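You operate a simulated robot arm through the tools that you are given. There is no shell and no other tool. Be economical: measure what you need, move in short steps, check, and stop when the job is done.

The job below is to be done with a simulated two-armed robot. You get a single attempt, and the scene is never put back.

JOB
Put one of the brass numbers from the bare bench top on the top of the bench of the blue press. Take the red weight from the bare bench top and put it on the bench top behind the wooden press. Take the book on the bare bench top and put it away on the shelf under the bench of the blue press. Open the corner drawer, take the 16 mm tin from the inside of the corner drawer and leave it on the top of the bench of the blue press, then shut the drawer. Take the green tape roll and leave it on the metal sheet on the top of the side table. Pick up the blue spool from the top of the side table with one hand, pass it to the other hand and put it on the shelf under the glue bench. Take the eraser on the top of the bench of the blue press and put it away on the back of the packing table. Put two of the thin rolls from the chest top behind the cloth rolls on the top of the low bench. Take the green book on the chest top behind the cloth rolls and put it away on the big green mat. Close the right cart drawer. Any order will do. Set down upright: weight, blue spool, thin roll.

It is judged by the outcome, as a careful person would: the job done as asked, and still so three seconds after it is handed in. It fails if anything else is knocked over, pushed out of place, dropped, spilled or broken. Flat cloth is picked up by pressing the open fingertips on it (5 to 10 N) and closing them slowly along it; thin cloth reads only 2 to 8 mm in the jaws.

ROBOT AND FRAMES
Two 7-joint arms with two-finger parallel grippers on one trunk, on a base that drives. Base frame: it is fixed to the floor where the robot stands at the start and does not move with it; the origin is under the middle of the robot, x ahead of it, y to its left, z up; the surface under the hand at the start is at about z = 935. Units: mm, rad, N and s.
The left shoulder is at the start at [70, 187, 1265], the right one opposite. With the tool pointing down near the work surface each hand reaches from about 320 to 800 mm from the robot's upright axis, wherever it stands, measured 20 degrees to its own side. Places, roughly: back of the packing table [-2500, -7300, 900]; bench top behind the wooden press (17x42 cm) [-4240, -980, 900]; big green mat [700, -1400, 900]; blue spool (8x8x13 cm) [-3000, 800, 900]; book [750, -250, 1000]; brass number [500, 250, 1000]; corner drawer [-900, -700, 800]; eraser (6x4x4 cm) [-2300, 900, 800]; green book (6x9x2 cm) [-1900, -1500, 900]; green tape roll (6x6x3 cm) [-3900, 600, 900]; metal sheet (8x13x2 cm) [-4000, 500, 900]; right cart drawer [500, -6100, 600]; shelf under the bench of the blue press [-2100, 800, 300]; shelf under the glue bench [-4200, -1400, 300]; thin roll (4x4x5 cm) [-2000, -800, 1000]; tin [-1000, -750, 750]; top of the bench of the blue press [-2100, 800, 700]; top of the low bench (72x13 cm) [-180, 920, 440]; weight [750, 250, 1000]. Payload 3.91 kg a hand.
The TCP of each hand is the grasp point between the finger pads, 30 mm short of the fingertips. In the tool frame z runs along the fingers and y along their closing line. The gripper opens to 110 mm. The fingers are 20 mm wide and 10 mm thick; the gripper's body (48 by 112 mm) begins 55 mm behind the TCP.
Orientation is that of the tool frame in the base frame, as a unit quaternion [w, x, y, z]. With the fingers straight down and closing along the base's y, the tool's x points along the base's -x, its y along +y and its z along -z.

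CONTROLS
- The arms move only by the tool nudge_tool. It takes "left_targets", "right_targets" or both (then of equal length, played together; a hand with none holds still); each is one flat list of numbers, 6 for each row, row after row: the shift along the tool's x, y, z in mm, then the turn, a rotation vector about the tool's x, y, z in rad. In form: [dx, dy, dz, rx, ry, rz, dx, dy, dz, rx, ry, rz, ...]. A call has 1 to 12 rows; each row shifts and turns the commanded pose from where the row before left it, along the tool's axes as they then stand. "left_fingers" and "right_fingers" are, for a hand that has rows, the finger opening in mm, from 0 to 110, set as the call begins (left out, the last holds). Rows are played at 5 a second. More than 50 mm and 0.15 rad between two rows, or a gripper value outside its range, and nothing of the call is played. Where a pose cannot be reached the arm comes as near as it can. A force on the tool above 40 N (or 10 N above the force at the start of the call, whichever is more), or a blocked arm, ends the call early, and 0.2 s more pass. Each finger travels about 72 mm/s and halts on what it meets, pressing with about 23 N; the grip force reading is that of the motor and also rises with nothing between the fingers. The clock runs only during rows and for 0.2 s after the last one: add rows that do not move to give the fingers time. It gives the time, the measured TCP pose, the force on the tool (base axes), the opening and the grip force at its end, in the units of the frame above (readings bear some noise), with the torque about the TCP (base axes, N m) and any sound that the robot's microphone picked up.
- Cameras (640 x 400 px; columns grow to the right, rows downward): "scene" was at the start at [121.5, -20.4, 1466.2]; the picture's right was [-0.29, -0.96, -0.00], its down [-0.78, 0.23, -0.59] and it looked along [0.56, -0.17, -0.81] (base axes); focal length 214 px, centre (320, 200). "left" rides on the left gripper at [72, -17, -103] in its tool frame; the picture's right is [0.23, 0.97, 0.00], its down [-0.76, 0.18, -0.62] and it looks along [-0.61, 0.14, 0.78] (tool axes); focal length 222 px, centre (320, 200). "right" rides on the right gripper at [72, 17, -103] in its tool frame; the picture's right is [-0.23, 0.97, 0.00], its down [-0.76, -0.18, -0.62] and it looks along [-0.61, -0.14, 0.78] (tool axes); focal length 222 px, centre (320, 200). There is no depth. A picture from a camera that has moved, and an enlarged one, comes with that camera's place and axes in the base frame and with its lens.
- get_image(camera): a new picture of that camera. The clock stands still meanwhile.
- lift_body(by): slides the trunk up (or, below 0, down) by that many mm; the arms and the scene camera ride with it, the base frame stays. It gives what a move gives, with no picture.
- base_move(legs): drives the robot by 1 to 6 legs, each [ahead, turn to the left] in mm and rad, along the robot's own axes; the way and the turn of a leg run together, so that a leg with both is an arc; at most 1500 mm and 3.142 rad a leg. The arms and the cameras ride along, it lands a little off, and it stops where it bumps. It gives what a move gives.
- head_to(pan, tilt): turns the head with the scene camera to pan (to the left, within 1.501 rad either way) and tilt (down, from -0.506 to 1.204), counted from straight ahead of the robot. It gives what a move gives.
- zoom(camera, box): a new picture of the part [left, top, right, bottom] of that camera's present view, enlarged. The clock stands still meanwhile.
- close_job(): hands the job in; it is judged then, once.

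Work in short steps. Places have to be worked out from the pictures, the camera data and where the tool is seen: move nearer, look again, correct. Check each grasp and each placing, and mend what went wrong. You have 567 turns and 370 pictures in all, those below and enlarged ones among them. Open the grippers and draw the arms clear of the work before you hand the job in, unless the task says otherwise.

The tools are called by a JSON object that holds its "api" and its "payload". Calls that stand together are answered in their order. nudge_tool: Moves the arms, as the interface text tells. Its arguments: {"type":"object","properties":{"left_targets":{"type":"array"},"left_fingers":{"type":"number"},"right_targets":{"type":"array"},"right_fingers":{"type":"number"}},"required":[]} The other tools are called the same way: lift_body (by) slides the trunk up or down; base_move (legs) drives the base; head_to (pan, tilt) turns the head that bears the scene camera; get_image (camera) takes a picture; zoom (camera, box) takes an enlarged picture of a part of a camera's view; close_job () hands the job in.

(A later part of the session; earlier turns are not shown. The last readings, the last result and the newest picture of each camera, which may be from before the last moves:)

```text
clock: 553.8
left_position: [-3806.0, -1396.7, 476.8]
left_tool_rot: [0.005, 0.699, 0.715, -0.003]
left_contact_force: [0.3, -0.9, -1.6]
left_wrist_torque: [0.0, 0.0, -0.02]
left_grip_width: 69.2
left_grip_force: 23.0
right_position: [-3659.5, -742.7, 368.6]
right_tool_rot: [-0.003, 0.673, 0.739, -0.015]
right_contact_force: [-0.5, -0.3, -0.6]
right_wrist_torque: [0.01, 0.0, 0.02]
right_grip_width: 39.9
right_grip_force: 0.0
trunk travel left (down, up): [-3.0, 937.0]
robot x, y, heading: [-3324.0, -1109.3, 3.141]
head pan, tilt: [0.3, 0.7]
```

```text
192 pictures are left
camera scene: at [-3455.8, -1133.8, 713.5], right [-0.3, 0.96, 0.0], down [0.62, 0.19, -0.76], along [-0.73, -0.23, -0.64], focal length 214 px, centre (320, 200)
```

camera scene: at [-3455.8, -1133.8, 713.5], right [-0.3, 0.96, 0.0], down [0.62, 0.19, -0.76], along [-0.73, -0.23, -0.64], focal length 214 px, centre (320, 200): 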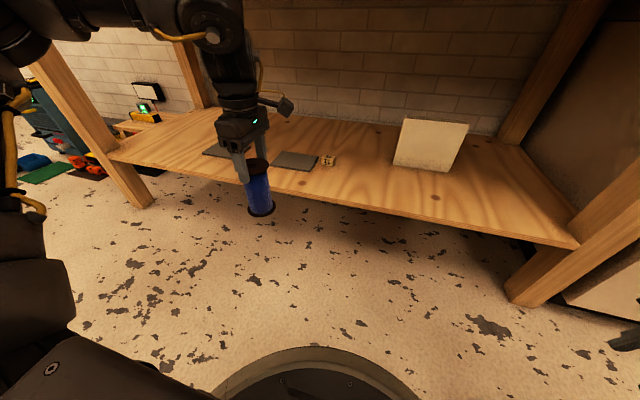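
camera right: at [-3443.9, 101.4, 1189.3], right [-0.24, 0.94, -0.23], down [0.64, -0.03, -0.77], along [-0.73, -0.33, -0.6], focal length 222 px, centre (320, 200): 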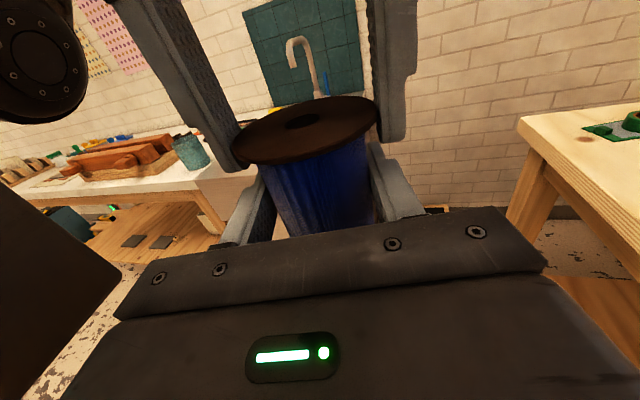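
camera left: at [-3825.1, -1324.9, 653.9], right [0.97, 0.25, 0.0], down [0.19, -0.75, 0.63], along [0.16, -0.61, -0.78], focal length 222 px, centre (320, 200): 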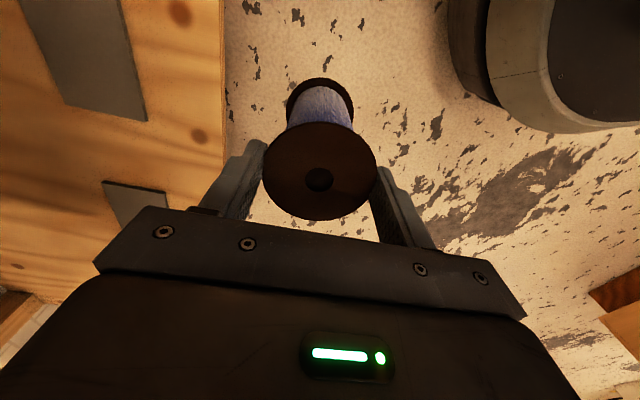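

To avoid the pad I turn the base 0.2 to the right, aiming at ≈(-4038,-1257), then creep forward.

{"api": "base_move", "payload": {"legs": [[0, -0.2]]}}

{"api": "base_move", "payload": {"legs": [[100, 0]]}}

{"api": "get_image", "payload": {"camera": "scene"}}

{"api": "get_image", "payload": {"camera": "left"}}

```text
clock: 555.0
left_position: [-3852.3, -1295.4, 477.5]
left_tool_rot: [0.004, 0.767, 0.642, -0.003]
left_contact_force: [0.4, 0.6, -1.5]
left_wrist_torque: [0.01, 0.03, 0.01]
left_grip_width: 68.9
left_grip_force: 23.1
right_position: [-3580.3, -683.7, 368.6]
right_tool_rot: [-0.005, 0.744, 0.669, -0.013]
right_contact_force: [-0.3, -0.3, 0.3]
right_wrist_torque: [0.02, -0.02, -0.02]
right_grip_width: 40.1
right_grip_force: 0.0
trunk travel left (down, up): [-3.0, 937.0]
robot x, y, heading: [-3322.7, -1104.7, 2.944]
head pan, tilt: [0.3, 0.7]
```

```text
clock: 556.1
left_position: [-3952.4, -1276.4, 477.8]
left_tool_rot: [0.005, 0.766, 0.643, -0.003]
left_contact_force: [-0.8, -0.8, -1.8]
left_wrist_torque: [0.03, 0.04, 0.0]
left_grip_width: 69.0
left_grip_force: 23.2
right_position: [-3678.5, -664.8, 367.6]
right_tool_rot: [-0.005, 0.743, 0.669, -0.013]
right_contact_force: [0.6, -0.7, -1.2]
right_wrist_torque: [0.01, -0.01, -0.01]
right_grip_width: 39.8
right_grip_force: 0.0
trunk travel left (down, up): [-3.0, 937.0]
robot x, y, heading: [-3425.6, -1092.3, 2.946]
head pan, tilt: [0.3, 0.7]
```

```text
191 pictures are left
camera scene: at [-3556.6, -1087.8, 713.4], right [-0.1, 0.99, 0.0], down [0.64, 0.07, -0.76], along [-0.76, -0.08, -0.64], focal length 214 px, centre (320, 200)
```

scene: 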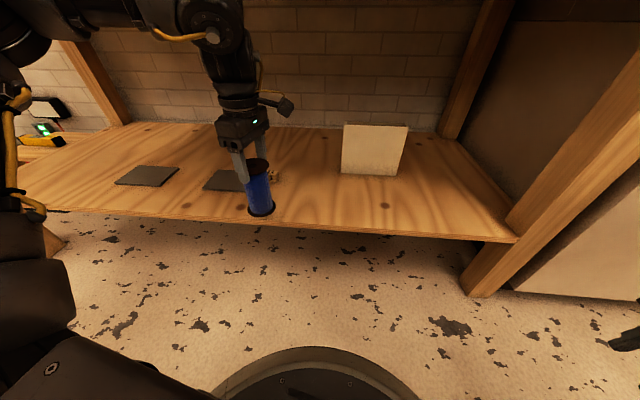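

```text
190 pictures are left
camera left: at [-3956.7, -1201.9, 580.1], right [1.0, 0.05, 0.0], down [0.04, -0.77, 0.63], along [0.03, -0.63, -0.78], focal length 222 px, centre (320, 200)
```

left: 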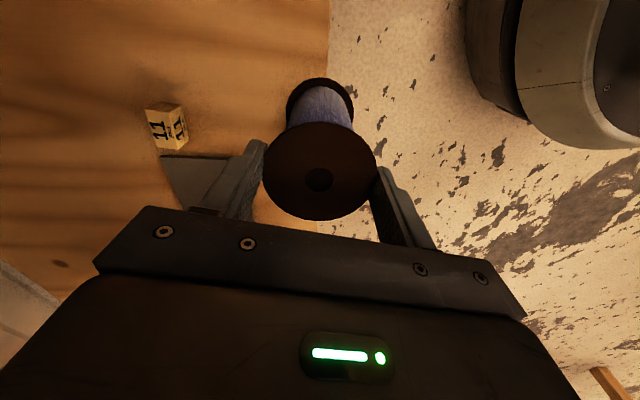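

Shelf edge is x≈-3948; go 80 mm further in.

{"api": "base_move", "payload": {"legs": [[82, 0]]}}

{"api": "get_image", "payload": {"camera": "left"}}

{"api": "get_image", "payload": {"camera": "scene"}}

```text
clock: 557.2
left_position: [-4035.3, -1261.7, 477.9]
left_tool_rot: [0.005, 0.766, 0.643, -0.003]
left_contact_force: [0.2, -0.3, -1.6]
left_wrist_torque: [-0.01, 0.0, -0.03]
left_grip_width: 69.0
left_grip_force: 22.8
right_position: [-3762.3, -648.9, 367.3]
right_tool_rot: [-0.004, 0.742, 0.67, -0.013]
right_contact_force: [0.2, 0.2, -1.1]
right_wrist_torque: [-0.01, 0.0, 0.02]
right_grip_width: 40.0
right_grip_force: 0.0
trunk travel left (down, up): [-3.0, 937.0]
robot x, y, heading: [-3505.2, -1070.8, 2.943]
head pan, tilt: [0.3, 0.7]
```

```text
189 pictures are left
camera left: at [-4039.6, -1186.5, 579.9], right [1.0, 0.06, 0.0], down [0.04, -0.77, 0.63], along [0.04, -0.63, -0.78], focal length 222 px, centre (320, 200)
```

left: 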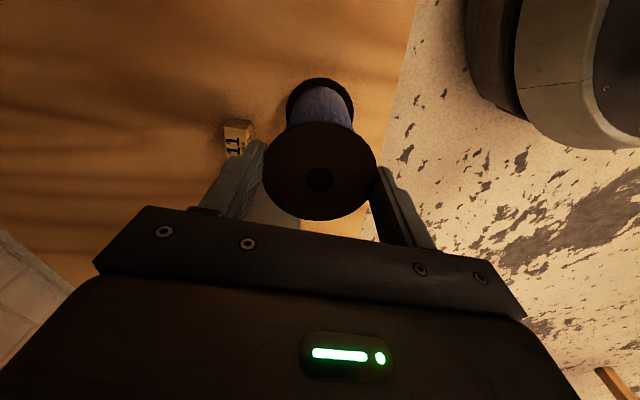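

```text
188 pictures are left
camera scene: at [-3639.4, -1071.3, 713.9], right [-0.1, 0.99, 0.0], down [0.64, 0.06, -0.76], along [-0.76, -0.08, -0.64], focal length 214 px, centre (320, 200)
```

scene: 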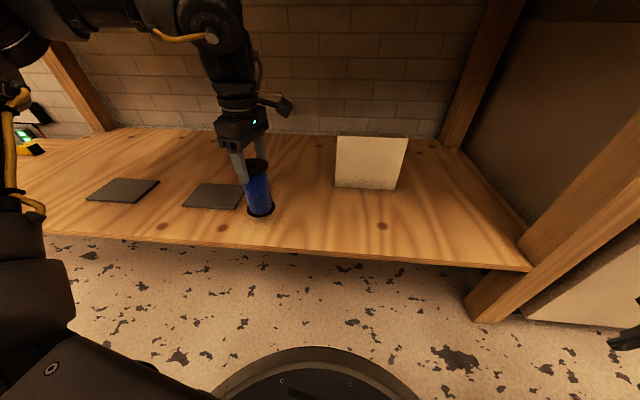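

Over a free spot. Lower gently to contact.

{"api": "nudge_tool", "payload": {"left_targets": [0, 0, 5, 0, 0, 0, 0, 0, 5, 0, 0, 0, 0, 0, 4, 0, 0, 0, 0, 0, 4, 0, 0, 0]}}

```text
clock: 558.2
left_position: [-4034.9, -1263.7, 457.7]
left_tool_rot: [0.005, 0.766, 0.643, -0.003]
left_contact_force: [-0.7, 0.2, -2.2]
left_wrist_torque: [0.0, 0.0, -0.01]
left_grip_width: 69.0
left_grip_force: 23.2
right_position: [-3762.1, -646.9, 366.7]
right_tool_rot: [-0.005, 0.743, 0.669, -0.013]
right_contact_force: [1.1, 0.0, -0.5]
right_wrist_torque: [-0.02, 0.02, -0.01]
right_grip_width: 40.1
right_grip_force: 0.1
trunk travel left (down, up): [-3.0, 937.0]
robot x, y, heading: [-3506.7, -1072.7, 2.94]
head pan, tilt: [0.3, 0.7]
```

{"api": "nudge_tool", "payload": {"left_targets": [0, 0, 4, 0, 0, 0, 0, 0, 4, 0, 0, 0, 0, 0, 3, 0, 0, 0, 0, 0, 3, 0, 0, 0]}}

```text
clock: 559.2
left_position: [-4034.0, -1261.8, 445.2]
left_tool_rot: [0.005, 0.765, 0.644, -0.003]
left_contact_force: [-0.3, -0.7, -0.9]
left_wrist_torque: [0.0, 0.01, 0.01]
left_grip_width: 68.9
left_grip_force: 23.4
right_position: [-3762.6, -649.0, 368.1]
right_tool_rot: [-0.004, 0.743, 0.67, -0.013]
right_contact_force: [0.6, -0.6, 0.1]
right_wrist_torque: [0.0, -0.01, 0.02]
right_grip_width: 39.9
right_grip_force: 0.1
trunk travel left (down, up): [-3.0, 937.0]
robot x, y, heading: [-3508.5, -1075.0, 2.938]
head pan, tilt: [0.3, 0.7]
```

{"api": "nudge_tool", "payload": {"left_targets": [0, 0, 3, 0, 0, 0, 0, 0, 3, 0, 0, 0, 0, 0, 3, 0, 0, 0]}}

{"api": "get_image", "payload": {"camera": "scene"}}

```text
clock: 560.0
left_position: [-4035.0, -1263.0, 436.6]
left_tool_rot: [0.005, 0.766, 0.643, -0.003]
left_contact_force: [0.5, -2.7, 6.7]
left_wrist_torque: [0.04, -0.04, 0.0]
left_grip_width: 69.3
left_grip_force: 22.9
right_position: [-3761.7, -648.0, 368.7]
right_tool_rot: [-0.005, 0.743, 0.67, -0.013]
right_contact_force: [-0.9, 1.0, 0.2]
right_wrist_torque: [-0.01, 0.0, 0.01]
right_grip_width: 40.0
right_grip_force: 0.0
trunk travel left (down, up): [-3.0, 937.0]
robot x, y, heading: [-3505.1, -1074.2, 2.942]
head pan, tilt: [0.3, 0.7]
```

```text
187 pictures are left
camera scene: at [-3638.6, -1071.4, 713.7], right [-0.1, 0.99, 0.0], down [0.64, 0.07, -0.77], along [-0.76, -0.08, -0.64], focal length 214 px, centre (320, 200)
```

scene: 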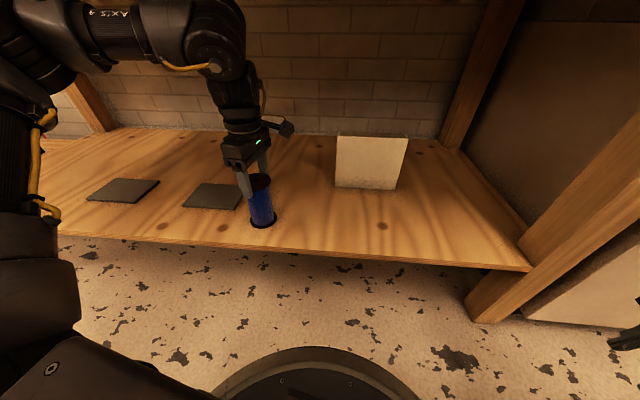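

Contact at z≈437. Release and raise 34 mm.

{"api": "nudge_tool", "payload": {"left_targets": [0, 0, 0, 0, 0, 0, 0, 0, 0, 0, 0, 0, 0, 0, 0, 0, 0, 0, 0, 0, -8, 0, 0, 0, 0, 0, -13, 0, 0, 0, 0, 0, -14, 0, 0, 0], "left_fingers": 96}}

{"api": "get_image", "payload": {"camera": "left"}}

{"api": "get_image", "payload": {"camera": "scene"}}

```text
clock: 561.4
left_position: [-4034.3, -1260.9, 471.8]
left_tool_rot: [0.005, 0.765, 0.643, -0.002]
left_contact_force: [0.0, -0.6, 0.2]
left_wrist_torque: [-0.01, 0.02, 0.0]
left_grip_width: 96.0
left_grip_force: 0.0
right_position: [-3761.6, -649.1, 367.4]
right_tool_rot: [-0.004, 0.743, 0.669, -0.013]
right_contact_force: [0.7, -0.3, 1.0]
right_wrist_torque: [0.01, 0.0, 0.01]
right_grip_width: 39.8
right_grip_force: 0.2
trunk travel left (down, up): [-3.0, 937.0]
robot x, y, heading: [-3507.8, -1071.5, 2.944]
head pan, tilt: [0.3, 0.7]
```

```text
186 pictures are left
camera left: at [-4039.2, -1185.9, 574.4], right [1.0, 0.06, 0.0], down [0.04, -0.77, 0.63], along [0.04, -0.63, -0.78], focal length 222 px, centre (320, 200)
```

left: 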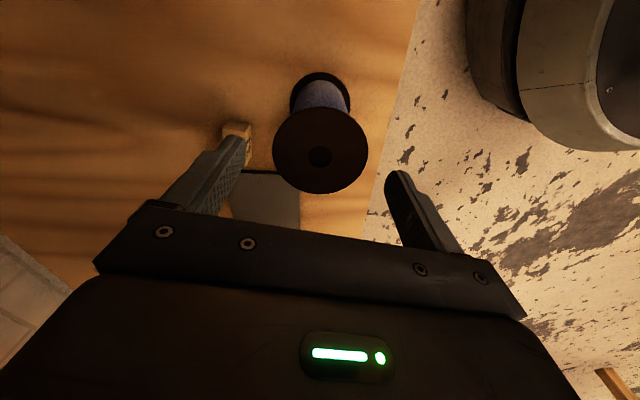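

```text
185 pictures are left
camera scene: at [-3639.1, -1071.5, 713.4], right [-0.1, 0.99, 0.0], down [0.64, 0.07, -0.76], along [-0.76, -0.08, -0.64], focal length 214 px, centre (320, 200)
```

scene: 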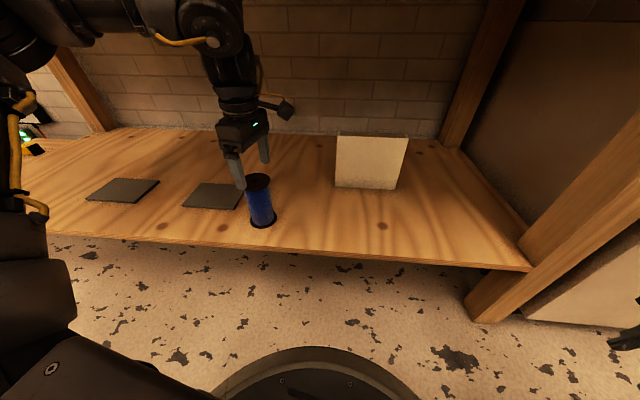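

The spool stands upright on the shelf. Back straight out.

{"api": "base_move", "payload": {"legs": [[-250, 0]]}}

{"api": "get_image", "payload": {"camera": "scene"}}

{"api": "lift_body", "payload": {"by": 400}}

{"api": "lift_body", "payload": {"by": 372}}

```text
clock: 563.2
left_position: [-3791.7, -1311.1, 472.3]
left_tool_rot: [0.005, 0.764, 0.645, -0.003]
left_contact_force: [0.0, -0.6, 0.6]
left_wrist_torque: [-0.02, 0.0, 0.01]
left_grip_width: 95.9
left_grip_force: 0.1
right_position: [-3521.2, -697.5, 367.3]
right_tool_rot: [-0.004, 0.742, 0.67, -0.013]
right_contact_force: [0.5, 0.0, 0.6]
right_wrist_torque: [0.01, -0.01, 0.0]
right_grip_width: 39.8
right_grip_force: 0.0
trunk travel left (down, up): [-3.0, 937.0]
robot x, y, heading: [-3263.5, -1122.0, 2.943]
head pan, tilt: [0.3, 0.7]
```

```text
184 pictures are left
camera scene: at [-3396.9, -1120.3, 713.4], right [-0.1, 0.99, 0.0], down [0.64, 0.07, -0.76], along [-0.76, -0.08, -0.64], focal length 214 px, centre (320, 200)
```

scene: 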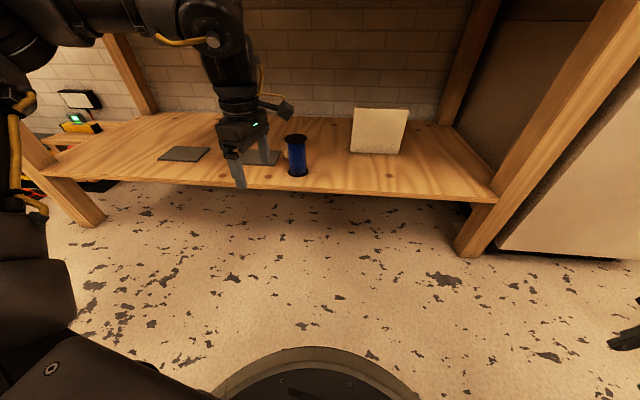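

```text
clock: 567.0
left_position: [-3792.3, -1311.0, 872.2]
left_tool_rot: [0.005, 0.765, 0.645, -0.002]
left_contact_force: [-0.6, 0.7, -0.5]
left_wrist_torque: [-0.04, -0.02, -0.03]
left_grip_width: 95.8
left_grip_force: 0.1
right_position: [-3521.9, -696.7, 767.8]
right_tool_rot: [-0.004, 0.742, 0.67, -0.013]
right_contact_force: [0.1, -0.3, 0.0]
right_wrist_torque: [0.0, 0.0, -0.01]
right_grip_width: 39.7
right_grip_force: 0.1
trunk travel left (down, up): [-403.0, 537.0]
robot x, y, heading: [-3263.7, -1124.5, 2.948]
head pan, tilt: [0.3, 0.7]
```

```text
clock: 570.6
left_position: [-3791.3, -1312.2, 1244.7]
left_tool_rot: [0.004, 0.765, 0.644, -0.002]
left_contact_force: [-0.6, -0.8, 0.4]
left_wrist_torque: [0.02, 0.01, -0.02]
left_grip_width: 96.0
left_grip_force: 0.1
right_position: [-3522.9, -698.8, 1139.2]
right_tool_rot: [-0.005, 0.742, 0.67, -0.013]
right_contact_force: [0.7, 0.3, -0.1]
right_wrist_torque: [0.04, 0.0, 0.03]
right_grip_width: 40.2
right_grip_force: 0.0
trunk travel left (down, up): [-775.0, 165.0]
robot x, y, heading: [-3265.0, -1124.2, 2.948]
head pan, tilt: [0.3, 0.7]
```

Spool task done. Next the eraser: drive to the left part of the blue press bench.

{"api": "base_move", "payload": {"legs": [[0, -1.9]]}}

{"api": "base_move", "payload": {"legs": [[1126, 0]]}}

{"api": "base_move", "payload": {"legs": [[0, 0.36], [330, 0]]}}

{"api": "base_move", "payload": {"legs": [[0, 0.35]]}}

{"api": "head_to", "payload": {"pan": -0.4, "tilt": 0.7}}

{"api": "get_image", "payload": {"camera": "scene"}}

{"api": "get_image", "payload": {"camera": "right"}}

```text
clock: 575.5
left_position: [-3294.1, -563.4, 1244.1]
left_tool_rot: [0.001, 0.973, -0.229, -0.006]
left_contact_force: [-0.7, 0.7, 0.2]
left_wrist_torque: [0.02, 0.01, 0.01]
left_grip_width: 96.0
left_grip_force: 0.0
right_position: [-2784.4, -998.3, 1138.5]
right_tool_rot: [-0.012, 0.981, -0.195, -0.005]
right_contact_force: [0.0, 0.3, -0.5]
right_wrist_torque: [-0.01, -0.03, -0.02]
right_grip_width: 39.7
right_grip_force: 0.0
trunk travel left (down, up): [-775.0, 165.0]
robot x, y, heading: [-3262.5, -1122.5, 1.085]
head pan, tilt: [0.3, 0.7]
```

```text
clock: 581.2
left_position: [-2760.2, 417.4, 1244.3]
left_tool_rot: [0.002, 0.972, -0.234, -0.006]
left_contact_force: [0.4, -0.6, -0.2]
left_wrist_torque: [0.0, 0.01, -0.01]
left_grip_width: 96.0
left_grip_force: 0.1
right_position: [-2254.7, -24.3, 1138.6]
right_tool_rot: [-0.013, 0.979, -0.201, -0.004]
right_contact_force: [-0.1, 0.7, 0.8]
right_wrist_torque: [0.0, -0.02, 0.01]
right_grip_width: 40.1
right_grip_force: 0.1
trunk travel left (down, up): [-775.0, 165.0]
robot x, y, heading: [-2737.1, -143.8, 1.07]
head pan, tilt: [0.3, 0.7]
```

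```text
clock: 584.5
left_position: [-2906.2, 700.5, 1245.1]
left_tool_rot: [0.001, 0.998, -0.059, -0.005]
left_contact_force: [0.5, 0.2, -0.1]
left_wrist_torque: [-0.01, -0.02, 0.0]
left_grip_width: 96.1
left_grip_force: 0.1
right_position: [-2278.1, 463.3, 1139.8]
right_tool_rot: [-0.012, 1.0, -0.024, -0.007]
right_contact_force: [-0.8, -0.7, -0.2]
right_wrist_torque: [-0.02, 0.03, 0.01]
right_grip_width: 40.0
right_grip_force: 0.1
trunk travel left (down, up): [-775.0, 165.0]
robot x, y, heading: [-2692.7, 185.4, 1.425]
head pan, tilt: [0.3, 0.7]
```

```text
clock: 586.0
left_position: [-3070.7, 595.1, 1244.8]
left_tool_rot: [0.003, 0.993, 0.118, -0.004]
left_contact_force: [-0.3, 0.5, -0.8]
left_wrist_torque: [-0.01, -0.01, 0.0]
left_grip_width: 96.0
left_grip_force: 0.2
right_position: [-2400.9, 588.4, 1140.0]
right_tool_rot: [-0.011, 0.988, 0.152, -0.008]
right_contact_force: [-0.4, 0.0, 0.4]
right_wrist_torque: [-0.01, 0.0, -0.03]
right_grip_width: 40.0
right_grip_force: 0.1
trunk travel left (down, up): [-775.0, 165.0]
robot x, y, heading: [-2691.1, 185.2, 1.781]
head pan, tilt: [0.3, 0.7]
```

```text
clock: 587.0
left_position: [-3071.3, 595.5, 1244.2]
left_tool_rot: [0.002, 0.993, 0.118, -0.004]
left_contact_force: [0.3, -0.3, 0.0]
left_wrist_torque: [-0.01, 0.0, 0.02]
left_grip_width: 96.0
left_grip_force: 0.1
right_position: [-2400.5, 589.4, 1138.7]
right_tool_rot: [-0.01, 0.988, 0.151, -0.009]
right_contact_force: [-0.6, -0.2, 0.1]
right_wrist_torque: [0.04, -0.02, -0.05]
right_grip_width: 40.2
right_grip_force: 0.0
trunk travel left (down, up): [-775.0, 165.0]
robot x, y, heading: [-2689.2, 184.5, 1.78]
head pan, tilt: [-0.4, 0.7]
```

```text
183 pictures are left
camera scene: at [-2683.0, 319.2, 1485.4], right [0.98, -0.19, 0.0], down [-0.12, -0.63, -0.76], along [0.14, 0.75, -0.64], focal length 214 px, centre (320, 200)
```

scene: 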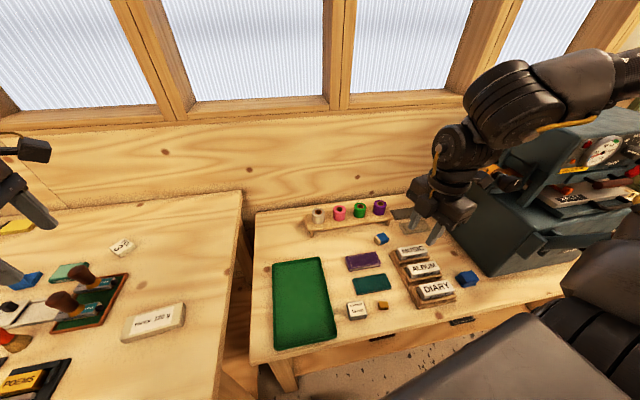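

```text
182 pictures are left
camera right: at [-2326.1, 591.9, 1241.9], right [0.08, -1.0, -0.02], down [-0.77, -0.07, 0.64], along [-0.64, -0.03, -0.77], focal length 222 px, centre (320, 200)
```

right: 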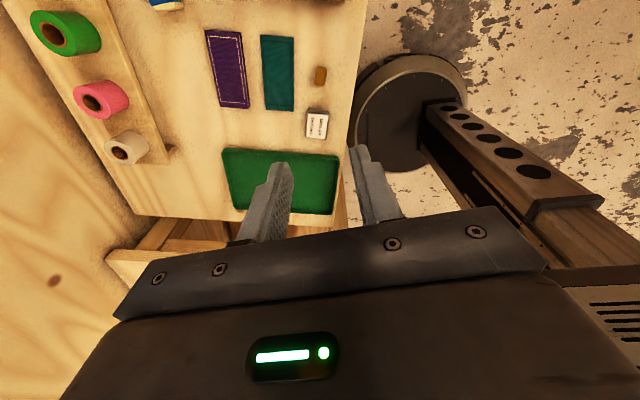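

Eraser at about (-2308,861). Move the right hand above it.

{"api": "nudge_tool", "payload": {"right_targets": [24, -33, 0, 0, 0, 0, 24, -33, 0, 0, 0, 0, 24, -33, 0, 0, 0, 0, 24, -33, 0, 0, 0, 0, 24, -33, 0, 0, 0, 0, 24, -33, 0, 0, 0, 0, 24, -33, 0, 0, 0, 0], "right_fingers": 80}}

{"api": "get_image", "payload": {"camera": "right"}}

```text
clock: 588.6
left_position: [-3071.9, 596.6, 1242.5]
left_tool_rot: [0.004, 0.993, 0.118, -0.004]
left_contact_force: [0.1, 0.5, -1.0]
left_wrist_torque: [-0.04, 0.02, 0.0]
left_grip_width: 95.9
left_grip_force: 0.1
right_position: [-2312.5, 860.6, 1141.2]
right_tool_rot: [-0.01, 0.988, 0.152, -0.008]
right_contact_force: [-0.4, -0.5, 0.0]
right_wrist_torque: [-0.06, 0.01, -0.02]
right_grip_width: 79.9
right_grip_force: 0.1
trunk travel left (down, up): [-775.0, 165.0]
robot x, y, heading: [-2690.0, 185.1, 1.783]
head pan, tilt: [-0.4, 0.7]
```

```text
181 pictures are left
camera right: at [-2237.7, 863.9, 1244.2], right [0.08, -1.0, -0.02], down [-0.77, -0.07, 0.64], along [-0.64, -0.04, -0.77], focal length 222 px, centre (320, 200)
```

right: 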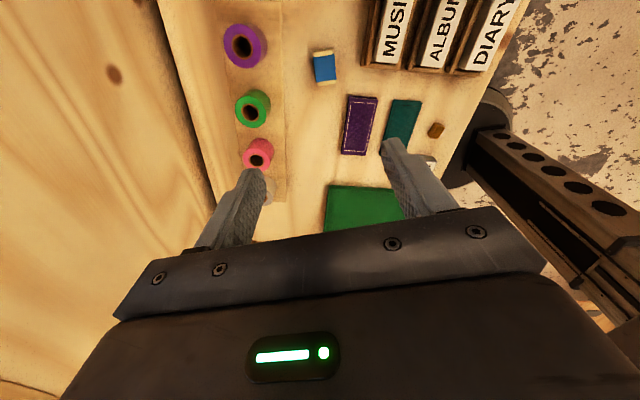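

Eraser orientation matches the gripper. Lower the trunk 250 and check.

{"api": "lift_body", "payload": {"by": -250}}

{"api": "get_image", "payload": {"camera": "right"}}

```text
clock: 591.2
left_position: [-3071.5, 594.7, 994.5]
left_tool_rot: [0.002, 0.993, 0.118, -0.005]
left_contact_force: [-0.3, 0.1, -0.7]
left_wrist_torque: [0.0, 0.03, 0.0]
left_grip_width: 96.0
left_grip_force: 0.0
right_position: [-2311.6, 859.3, 892.9]
right_tool_rot: [-0.01, 0.988, 0.151, -0.008]
right_contact_force: [-0.8, 0.4, 0.0]
right_wrist_torque: [0.0, 0.03, -0.01]
right_grip_width: 80.1
right_grip_force: 0.0
trunk travel left (down, up): [-525.0, 415.0]
robot x, y, heading: [-2690.4, 182.0, 1.786]
head pan, tilt: [-0.4, 0.7]
```

```text
180 pictures are left
camera right: at [-2236.6, 861.4, 995.4], right [0.08, -1.0, -0.02], down [-0.77, -0.07, 0.64], along [-0.64, -0.03, -0.77], focal length 222 px, centre (320, 200)
```

right: 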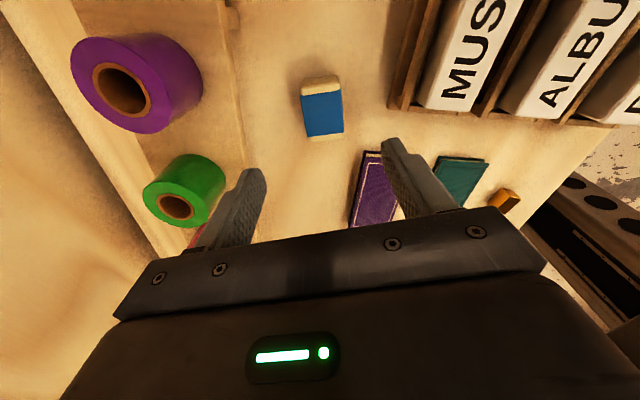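

Eraser top z≈769. Narrow to 62, descend and grip.

{"api": "nudge_tool", "payload": {"right_targets": [0, 0, 40, 0, 0, 0, 0, 0, 40, 0, 0, 0, 0, 0, 28, 0, 0, 0, 0, 0, 8, 0, 0, 0], "right_fingers": 62}}

{"api": "nudge_tool", "payload": {"right_targets": [0, 0, 0, 0, 0, 0, 0, 0, 0, 0, 0, 0, 0, 0, 0, 0, 0, 0], "right_fingers": 15}}

{"api": "get_image", "payload": {"camera": "right"}}

```text
clock: 592.2
left_position: [-3071.8, 595.2, 994.3]
left_tool_rot: [0.003, 0.993, 0.118, -0.005]
left_contact_force: [0.2, -0.1, 0.7]
left_wrist_torque: [0.0, 0.0, 0.01]
left_grip_width: 96.0
left_grip_force: 0.0
right_position: [-2313.4, 861.5, 777.3]
right_tool_rot: [-0.011, 0.988, 0.152, -0.009]
right_contact_force: [0.4, -0.2, -0.4]
right_wrist_torque: [0.0, -0.02, 0.01]
right_grip_width: 62.0
right_grip_force: 0.1
trunk travel left (down, up): [-525.0, 415.0]
robot x, y, heading: [-2690.9, 184.6, 1.778]
head pan, tilt: [-0.4, 0.7]
```

```text
clock: 593.0
left_position: [-3070.5, 595.2, 994.7]
left_tool_rot: [0.002, 0.993, 0.118, -0.006]
left_contact_force: [-0.3, 0.0, -0.7]
left_wrist_torque: [0.01, -0.01, -0.04]
left_grip_width: 96.0
left_grip_force: 0.0
right_position: [-2314.5, 861.9, 776.2]
right_tool_rot: [-0.011, 0.988, 0.152, -0.009]
right_contact_force: [0.5, -0.8, 0.4]
right_wrist_torque: [-0.04, 0.01, 0.01]
right_grip_width: 37.8
right_grip_force: 23.4
trunk travel left (down, up): [-525.0, 415.0]
robot x, y, heading: [-2689.5, 186.9, 1.787]
head pan, tilt: [-0.4, 0.7]
```

```text
179 pictures are left
camera right: at [-2239.0, 864.6, 880.5], right [0.08, -1.0, -0.02], down [-0.77, -0.07, 0.64], along [-0.64, -0.03, -0.77], focal length 222 px, centre (320, 200)
```

right: 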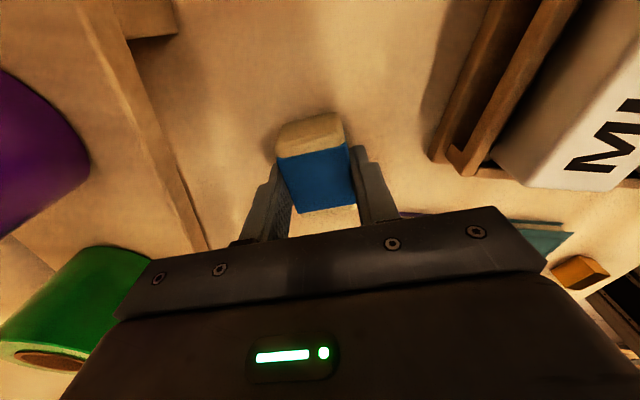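

Eraser gripped (37.8 mm). Lift slowly and raise the trunk.

{"api": "nudge_tool", "payload": {"right_targets": [0, 0, -4, 0, 0, 0, 0, 0, -8, 0, 0, 0, 0, 0, -12, 0, 0, 0, 0, 0, -18, 0, 0, 0, 0, 0, -25, 0, 0, 0, 0, 0, -25, 0, 0, 0, 0, 0, -25, 0, 0, 0]}}

{"api": "lift_body", "payload": {"by": 250}}

{"api": "nudge_tool", "payload": {"right_targets": [-18, 33, 0, 0, 0, 0, -18, 33, 0, 0, 0, 0, -18, 33, 0, 0, 0, 0, -18, 33, 0, 0, 0, 0, -18, 33, 0, 0, 0, 0, -18, 33, 0, 0, 0, 0]}}

{"api": "get_image", "payload": {"camera": "right"}}

```text
clock: 594.6
left_position: [-3072.8, 593.2, 994.5]
left_tool_rot: [0.003, 0.993, 0.118, -0.005]
left_contact_force: [-1.2, 1.0, 0.1]
left_wrist_torque: [0.0, -0.01, 0.01]
left_grip_width: 96.0
left_grip_force: 0.1
right_position: [-2312.6, 858.6, 893.8]
right_tool_rot: [-0.011, 0.988, 0.152, -0.008]
right_contact_force: [-0.8, 0.3, 0.2]
right_wrist_torque: [-0.01, -0.01, 0.03]
right_grip_width: 37.8
right_grip_force: 22.9
trunk travel left (down, up): [-525.0, 415.0]
robot x, y, heading: [-2692.7, 185.9, 1.779]
head pan, tilt: [-0.4, 0.7]
```

```text
clock: 597.2
left_position: [-3071.9, 594.9, 1244.8]
left_tool_rot: [0.004, 0.993, 0.119, -0.005]
left_contact_force: [1.1, -1.2, 0.4]
left_wrist_torque: [0.01, -0.02, 0.04]
left_grip_width: 96.0
left_grip_force: 0.0
right_position: [-2311.3, 858.7, 1143.6]
right_tool_rot: [-0.011, 0.988, 0.152, -0.008]
right_contact_force: [0.0, -0.7, -0.5]
right_wrist_torque: [-0.02, -0.02, -0.01]
right_grip_width: 37.5
right_grip_force: 23.2
trunk travel left (down, up): [-775.0, 165.0]
robot x, y, heading: [-2690.8, 184.8, 1.784]
head pan, tilt: [-0.4, 0.7]
```

```text
clock: 598.6
left_position: [-3072.0, 593.9, 1244.7]
left_tool_rot: [0.002, 0.993, 0.119, -0.005]
left_contact_force: [-0.3, -0.5, -0.7]
left_wrist_torque: [0.01, -0.02, -0.01]
left_grip_width: 96.1
left_grip_force: 0.0
right_position: [-2356.3, 637.1, 1140.2]
right_tool_rot: [-0.011, 0.988, 0.152, -0.008]
right_contact_force: [0.5, -0.1, -0.5]
right_wrist_torque: [0.04, -0.01, 0.01]
right_grip_width: 37.6
right_grip_force: 23.2
trunk travel left (down, up): [-775.0, 165.0]
robot x, y, heading: [-2690.1, 182.8, 1.782]
head pan, tilt: [-0.4, 0.7]
```

```text
178 pictures are left
camera right: at [-2281.4, 640.3, 1243.2], right [0.08, -1.0, -0.02], down [-0.77, -0.07, 0.64], along [-0.64, -0.03, -0.77], focal length 222 px, centre (320, 200)
```

right: 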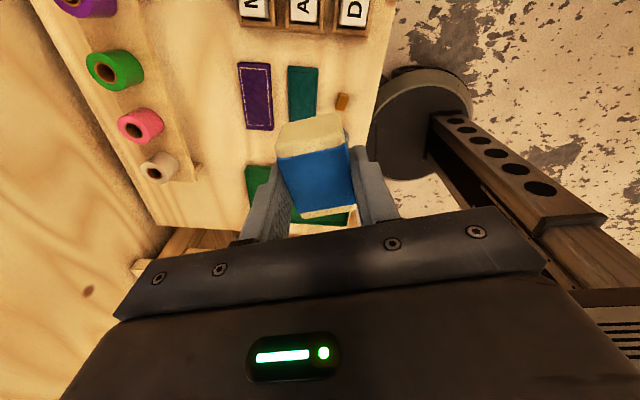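

Eraser secured. Now drive to the chest's end for the green book with the left hand.

{"api": "base_move", "payload": {"legs": [[-300, 0]]}}

{"api": "base_move", "payload": {"legs": [[0, 2.98]]}}

{"api": "base_move", "payload": {"legs": [[1400, 0]]}}

{"api": "base_move", "payload": {"legs": [[370, 0]]}}

{"api": "base_move", "payload": {"legs": [[0, 1.52]]}}

{"api": "head_to", "payload": {"pan": 0.3, "tilt": 0.7}}

{"api": "get_image", "payload": {"camera": "scene"}}

```text
clock: 600.6
left_position: [-3009.6, 308.1, 1244.1]
left_tool_rot: [0.004, 0.993, 0.115, -0.006]
left_contact_force: [-0.5, 0.6, 0.2]
left_wrist_torque: [0.01, 0.01, -0.02]
left_grip_width: 96.0
left_grip_force: 0.0
right_position: [-2292.9, 348.6, 1139.2]
right_tool_rot: [-0.009, 0.989, 0.15, -0.008]
right_contact_force: [-0.4, 0.0, -1.3]
right_wrist_torque: [-0.01, -0.02, -0.02]
right_grip_width: 37.4
right_grip_force: 23.4
trunk travel left (down, up): [-775.0, 165.0]
robot x, y, heading: [-2629.4, -107.2, 1.778]
head pan, tilt: [-0.4, 0.7]
```

```text
clock: 608.1
left_position: [-2310.5, -564.9, 1244.0]
left_tool_rot: [0.006, -0.047, 0.999, 0.001]
left_contact_force: [-0.1, -0.7, 0.5]
left_wrist_torque: [0.01, -0.02, 0.0]
left_grip_width: 95.9
left_grip_force: 0.1
right_position: [-3024.4, -506.6, 1139.7]
right_tool_rot: [0.008, -0.081, 0.997, -0.011]
right_contact_force: [1.0, 0.9, -1.4]
right_wrist_torque: [-0.01, -0.02, 0.0]
right_grip_width: 37.3
right_grip_force: 23.1
trunk travel left (down, up): [-775.0, 165.0]
robot x, y, heading: [-2631.0, -105.3, -1.504]
head pan, tilt: [-0.4, 0.7]
```

```text
clock: 615.0
left_position: [-2230.4, -1955.6, 1245.8]
left_tool_rot: [0.006, -0.04, 0.999, 0.002]
left_contact_force: [-0.7, 0.6, 0.2]
left_wrist_torque: [0.0, 0.02, 0.02]
left_grip_width: 96.1
left_grip_force: 0.0
right_position: [-2943.6, -1888.8, 1140.9]
right_tool_rot: [0.009, -0.074, 0.997, -0.011]
right_contact_force: [0.3, -0.6, -0.8]
right_wrist_torque: [-0.01, 0.01, 0.0]
right_grip_width: 37.7
right_grip_force: 23.1
trunk travel left (down, up): [-775.0, 165.0]
robot x, y, heading: [-2542.5, -1491.3, -1.517]
head pan, tilt: [-0.4, 0.7]
```

```text
clock: 617.4
left_position: [-2209.7, -2327.7, 1244.9]
left_tool_rot: [0.006, -0.042, 0.999, 0.002]
left_contact_force: [0.8, -0.1, 0.2]
left_wrist_torque: [-0.03, 0.01, 0.0]
left_grip_width: 95.9
left_grip_force: 0.1
right_position: [-2922.9, -2260.2, 1140.3]
right_tool_rot: [0.008, -0.075, 0.997, -0.012]
right_contact_force: [-0.4, -0.1, -0.7]
right_wrist_torque: [0.05, -0.01, 0.0]
right_grip_width: 37.5
right_grip_force: 22.8
trunk travel left (down, up): [-775.0, 165.0]
robot x, y, heading: [-2524.3, -1863.6, -1.518]
head pan, tilt: [-0.4, 0.7]
```

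```text
clock: 621.5
left_position: [-2045.1, -1571.2, 1243.7]
left_tool_rot: [-0.003, 0.72, -0.694, -0.005]
left_contact_force: [-0.2, -1.4, -0.2]
left_wrist_torque: [0.03, 0.01, 0.04]
left_grip_width: 96.1
left_grip_force: 0.1
right_position: [-2144.0, -2282.2, 1139.9]
right_tool_rot: [-0.014, 0.744, -0.669, 0.002]
right_contact_force: [0.0, -0.3, -1.2]
right_wrist_torque: [0.01, 0.02, 0.02]
right_grip_width: 37.5
right_grip_force: 23.2
trunk travel left (down, up): [-775.0, 165.0]
robot x, y, heading: [-2520.9, -1862.2, 0.007]
head pan, tilt: [-0.4, 0.7]
```

```text
clock: 622.6
left_position: [-2045.2, -1572.1, 1244.0]
left_tool_rot: [-0.003, 0.72, -0.694, -0.005]
left_contact_force: [0.2, 0.7, 0.6]
left_wrist_torque: [0.01, 0.03, 0.0]
left_grip_width: 96.3
left_grip_force: 0.1
right_position: [-2143.4, -2281.4, 1139.7]
right_tool_rot: [-0.013, 0.743, -0.669, 0.002]
right_contact_force: [0.2, 0.3, 0.4]
right_wrist_torque: [0.01, 0.04, 0.01]
right_grip_width: 37.6
right_grip_force: 22.9
trunk travel left (down, up): [-775.0, 165.0]
robot x, y, heading: [-2520.6, -1865.5, 0.014]
head pan, tilt: [0.3, 0.7]
```

```text
177 pictures are left
camera scene: at [-2389.9, -1837.6, 1485.4], right [0.31, -0.95, 0.0], down [-0.61, -0.2, -0.76], along [0.73, 0.23, -0.64], focal length 214 px, centre (320, 200)
```

scene: 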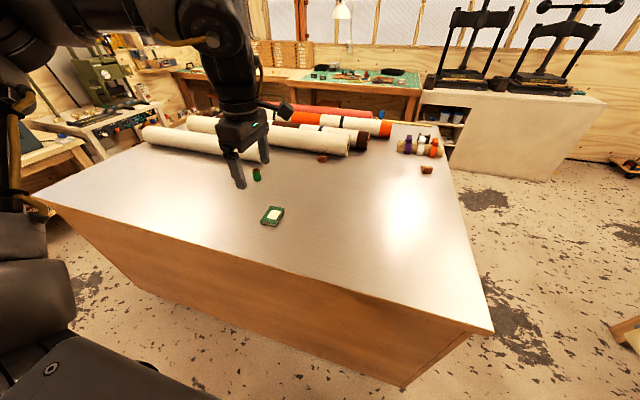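

Book at about (-1896,-1494). Move 85 forward and put the left hand over it.

{"api": "base_move", "payload": {"legs": [[85, 0]]}}

{"api": "get_image", "payload": {"camera": "left"}}

```text
clock: 623.6
left_position: [-1971.2, -1570.0, 1249.7]
left_tool_rot: [-0.005, 0.72, -0.694, -0.001]
left_contact_force: [-1.0, -0.4, 0.0]
left_wrist_torque: [0.0, -0.12, -0.02]
left_grip_width: 96.3
left_grip_force: 0.1
right_position: [-2067.6, -2280.9, 1143.9]
right_tool_rot: [-0.016, 0.745, -0.667, 0.006]
right_contact_force: [-0.5, -0.5, -1.2]
right_wrist_torque: [-0.01, -0.06, 0.02]
right_grip_width: 37.6
right_grip_force: 22.8
trunk travel left (down, up): [-775.0, 165.0]
robot x, y, heading: [-2436.2, -1862.8, 0.011]
head pan, tilt: [0.3, 0.7]
```

```text
176 pictures are left
camera left: at [-1952.7, -1643.8, 1351.6], right [-0.96, -0.26, -0.01], down [-0.21, 0.75, 0.63], along [-0.16, 0.61, -0.78], focal length 222 px, centre (320, 200)
```

left: 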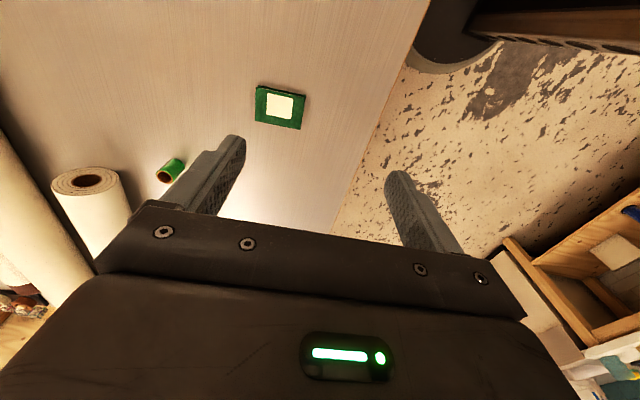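

Book: 83×58 mm, centre (-1912,-1507). Move over it, align, and come down to z≈1040.

{"api": "nudge_tool", "payload": {"left_targets": [-30.4, -30.7, 0, 0, 0, -0.08, -30.4, -30.7, 10, 0, 0, 0, 0, 0, 45, 0, 0, 0, 0, 0, 45, 0, 0, 0, 0, 0, 45, 0, 0, 0, 0, 0, 45, 0, 0, 0], "left_fingers": 110}}

{"api": "get_image", "payload": {"camera": "left"}}

```text
clock: 625.0
left_position: [-1902.4, -1502.0, 1052.7]
left_tool_rot: [-0.001, 0.748, -0.664, -0.004]
left_contact_force: [1.0, -1.0, -0.1]
left_wrist_torque: [-0.05, 0.0, 0.03]
left_grip_width: 110.0
left_grip_force: 0.1
right_position: [-2056.5, -2279.8, 1139.9]
right_tool_rot: [-0.011, 0.743, -0.669, 0.002]
right_contact_force: [0.1, 0.3, -0.7]
right_wrist_torque: [0.01, 0.01, 0.0]
right_grip_width: 37.7
right_grip_force: 23.2
trunk travel left (down, up): [-775.0, 165.0]
robot x, y, heading: [-2437.5, -1859.5, 0.011]
head pan, tilt: [0.3, 0.7]
```

```text
175 pictures are left
camera left: at [-1877.9, -1574.0, 1156.1], right [-0.94, -0.34, 0.0], down [-0.26, 0.73, 0.63], along [-0.22, 0.59, -0.78], focal length 222 px, centre (320, 200)
```

left: 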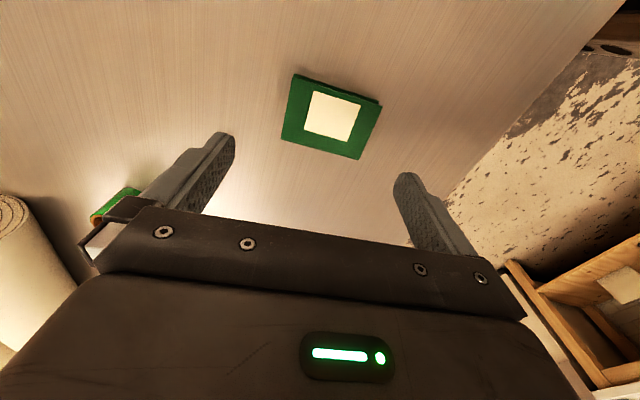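

Fine-align and descend.

{"api": "nudge_tool", "payload": {"left_targets": [3.1, 12, 30, 0, 0, 0.06, 0, 0, 35, 0, 0, 0, 0, 0, 20, 0, 0, 0]}}

{"api": "nudge_tool", "payload": {"left_targets": [0, 0, 4, 0, 0, 0, 0, 0, 4, 0, 0, 0, 0, 0, 4, 0, 0, 0]}}

{"api": "get_image", "payload": {"camera": "left"}}

```text
clock: 625.8
left_position: [-1917.6, -1507.8, 971.0]
left_tool_rot: [-0.002, 0.727, -0.686, -0.004]
left_contact_force: [-0.6, 0.3, 0.4]
left_wrist_torque: [-0.04, 0.0, 0.03]
left_grip_width: 110.1
left_grip_force: 0.0
right_position: [-2057.9, -2279.7, 1139.2]
right_tool_rot: [-0.014, 0.744, -0.668, 0.003]
right_contact_force: [-0.4, -0.1, -0.4]
right_wrist_torque: [0.07, 0.02, -0.01]
right_grip_width: 37.4
right_grip_force: 22.8
trunk travel left (down, up): [-775.0, 165.0]
robot x, y, heading: [-2436.0, -1866.9, 0.011]
head pan, tilt: [0.3, 0.7]
```

```text
clock: 626.6
left_position: [-1917.7, -1507.7, 960.7]
left_tool_rot: [-0.004, 0.727, -0.686, -0.005]
left_contact_force: [1.0, 3.1, 11.9]
left_wrist_torque: [-0.03, -0.04, -0.14]
left_grip_width: 108.7
left_grip_force: 0.1
right_position: [-2060.7, -2280.5, 1140.4]
right_tool_rot: [-0.013, 0.745, -0.667, 0.003]
right_contact_force: [-0.2, -0.6, -0.2]
right_wrist_torque: [0.01, 0.01, 0.01]
right_grip_width: 37.6
right_grip_force: 23.0
trunk travel left (down, up): [-775.0, 165.0]
robot x, y, heading: [-2436.1, -1862.7, 0.012]
head pan, tilt: [0.3, 0.7]
```

```text
174 pictures are left
camera left: at [-1896.6, -1580.6, 1062.4], right [-0.96, -0.28, 0.0], down [-0.22, 0.74, 0.63], along [-0.18, 0.61, -0.78], focal length 222 px, centre (320, 200)
```

left: 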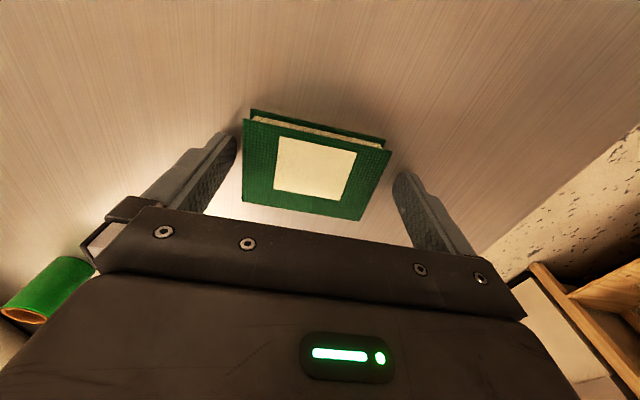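

Fingertips reach the top (z≈931). Raise 1 mm, close and lift.

{"api": "nudge_tool", "payload": {"left_targets": [0, 0, -2, 0, 0, 0, 0, 0, 0, 0, 0, 0, 0, 0, 0, 0, 0, 0, 0, 0, 0, 0, 0, 0], "left_fingers": 60}}

{"api": "nudge_tool", "payload": {"left_targets": [0, 0, -4, 0, 0, 0, 0, 0, -7, 0, 0, 0, 0, 0, -12, 0, 0, 0, 0, 0, -18, 0, 0, 0, 0, 0, -25, 0, 0, 0, 0, 0, -30, 0, 0, 0, 0, 0, -35, 0, 0, 0, 0, 0, -35, 0, 0, 0, 0, 0, -35, 0, 0, 0]}}

{"api": "get_image", "payload": {"camera": "left"}}

```text
clock: 627.6
left_position: [-1917.3, -1508.1, 960.5]
left_tool_rot: [-0.002, 0.727, -0.686, -0.004]
left_contact_force: [2.2, -0.4, 2.2]
left_wrist_torque: [0.04, -0.2, -0.02]
left_grip_width: 83.1
left_grip_force: 22.9
right_position: [-2058.8, -2280.4, 1139.4]
right_tool_rot: [-0.013, 0.745, -0.667, 0.002]
right_contact_force: [-0.7, 0.3, -0.1]
right_wrist_torque: [0.0, 0.0, 0.0]
right_grip_width: 37.8
right_grip_force: 23.0
trunk travel left (down, up): [-775.0, 165.0]
robot x, y, heading: [-2435.9, -1864.1, 0.01]
head pan, tilt: [0.3, 0.7]
```

```text
clock: 629.6
left_position: [-1917.1, -1511.4, 1163.5]
left_tool_rot: [-0.002, 0.727, -0.687, -0.005]
left_contact_force: [0.2, -0.2, -0.9]
left_wrist_torque: [0.01, -0.01, -0.01]
left_grip_width: 83.4
left_grip_force: 23.7
right_position: [-2059.9, -2282.2, 1138.9]
right_tool_rot: [-0.013, 0.745, -0.667, 0.003]
right_contact_force: [0.2, -1.1, -1.1]
right_wrist_torque: [-0.01, 0.01, -0.01]
right_grip_width: 37.4
right_grip_force: 23.2
trunk travel left (down, up): [-775.0, 165.0]
robot x, y, heading: [-2438.3, -1862.3, 0.008]
head pan, tilt: [0.3, 0.7]
```

```text
173 pictures are left
camera left: at [-1895.8, -1584.2, 1265.8], right [-0.96, -0.28, 0.0], down [-0.22, 0.74, 0.63], along [-0.18, 0.61, -0.78], focal length 222 px, centre (320, 200)
```

left: 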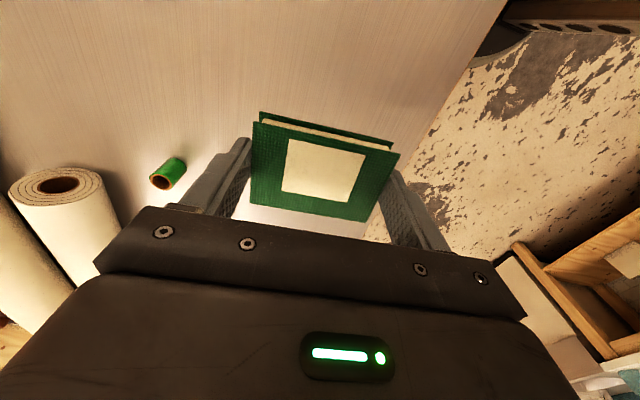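

Green book held (83 mm). I take the known way back round the chest's north side to the green mat.

{"api": "base_move", "payload": {"legs": [[-130, 0], [0, 1.56]]}}

{"api": "base_move", "payload": {"legs": [[1500, 0]]}}

{"api": "base_move", "payload": {"legs": [[210, 0]]}}

{"api": "base_move", "payload": {"legs": [[0, -1.56]]}}

{"api": "base_move", "payload": {"legs": [[1300, 0]]}}

```text
clock: 634.7
left_position: [-2920.0, -1343.9, 1162.6]
left_tool_rot: [0.002, 1.0, 0.029, -0.005]
left_contact_force: [0.5, 0.0, -1.0]
left_wrist_torque: [-0.01, 0.01, -0.01]
left_grip_width: 83.3
left_grip_force: 23.2
right_position: [-2148.8, -1486.0, 1139.7]
right_tool_rot: [-0.011, 0.998, 0.055, -0.008]
right_contact_force: [-0.3, 0.0, -1.6]
right_wrist_torque: [0.04, -0.01, -0.02]
right_grip_width: 37.6
right_grip_force: 22.9
trunk travel left (down, up): [-775.0, 165.0]
robot x, y, heading: [-2563.3, -1867.6, 1.584]
head pan, tilt: [0.3, 0.7]
```

```text
clock: 642.1
left_position: [-2949.0, 149.6, 1162.1]
left_tool_rot: [0.001, 0.999, 0.032, -0.005]
left_contact_force: [-0.1, -0.1, -0.7]
left_wrist_torque: [-0.01, -0.02, 0.0]
left_grip_width: 83.2
left_grip_force: 23.0
right_position: [-2177.9, 11.2, 1140.0]
right_tool_rot: [-0.011, 0.998, 0.058, -0.008]
right_contact_force: [-0.3, -0.1, -0.8]
right_wrist_torque: [-0.01, 0.01, -0.02]
right_grip_width: 37.8
right_grip_force: 23.0
trunk travel left (down, up): [-775.0, 165.0]
robot x, y, heading: [-2590.3, -369.1, 1.592]
head pan, tilt: [0.3, 0.7]
```

```text
clock: 643.8
left_position: [-2951.9, 354.8, 1163.1]
left_tool_rot: [0.001, 0.999, 0.033, -0.005]
left_contact_force: [0.4, 0.2, -0.1]
left_wrist_torque: [0.01, -0.01, -0.03]
left_grip_width: 83.0
left_grip_force: 23.2
right_position: [-2182.1, 216.0, 1141.3]
right_tool_rot: [-0.012, 0.998, 0.058, -0.007]
right_contact_force: [0.8, -0.4, -1.3]
right_wrist_torque: [0.0, 0.04, 0.02]
right_grip_width: 37.7
right_grip_force: 23.5
trunk travel left (down, up): [-775.0, 165.0]
robot x, y, heading: [-2593.4, -166.4, 1.588]
head pan, tilt: [0.3, 0.7]
```

```text
clock: 648.0
left_position: [-2078.1, 197.6, 1160.8]
left_tool_rot: [-0.002, 0.732, -0.681, -0.005]
left_contact_force: [0.5, 1.2, -0.3]
left_wrist_torque: [0.0, 0.02, 0.06]
left_grip_width: 83.1
left_grip_force: 22.6
right_position: [-2210.7, -574.0, 1140.3]
right_tool_rot: [-0.014, 0.749, -0.663, 0.003]
right_contact_force: [-0.7, 0.7, -1.2]
right_wrist_torque: [-0.01, -0.02, -0.06]
right_grip_width: 37.3
right_grip_force: 22.5
trunk travel left (down, up): [-775.0, 165.0]
robot x, y, heading: [-2598.2, -167.0, 0.027]
head pan, tilt: [0.3, 0.7]
```

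```text
clock: 654.5
left_position: [-770.7, 215.9, 1163.1]
left_tool_rot: [-0.002, 0.727, -0.687, -0.005]
left_contact_force: [0.3, -0.3, -1.7]
left_wrist_torque: [0.01, -0.03, 0.01]
left_grip_width: 83.2
left_grip_force: 22.7
right_position: [-914.7, -553.8, 1139.5]
right_tool_rot: [-0.013, 0.744, -0.668, 0.002]
right_contact_force: [-0.5, -0.1, -1.4]
right_wrist_torque: [-0.01, 0.03, -0.01]
right_grip_width: 37.7
right_grip_force: 23.0
trunk travel left (down, up): [-775.0, 165.0]
robot x, y, heading: [-1293.4, -137.5, 0.014]
head pan, tilt: [0.3, 0.7]
```

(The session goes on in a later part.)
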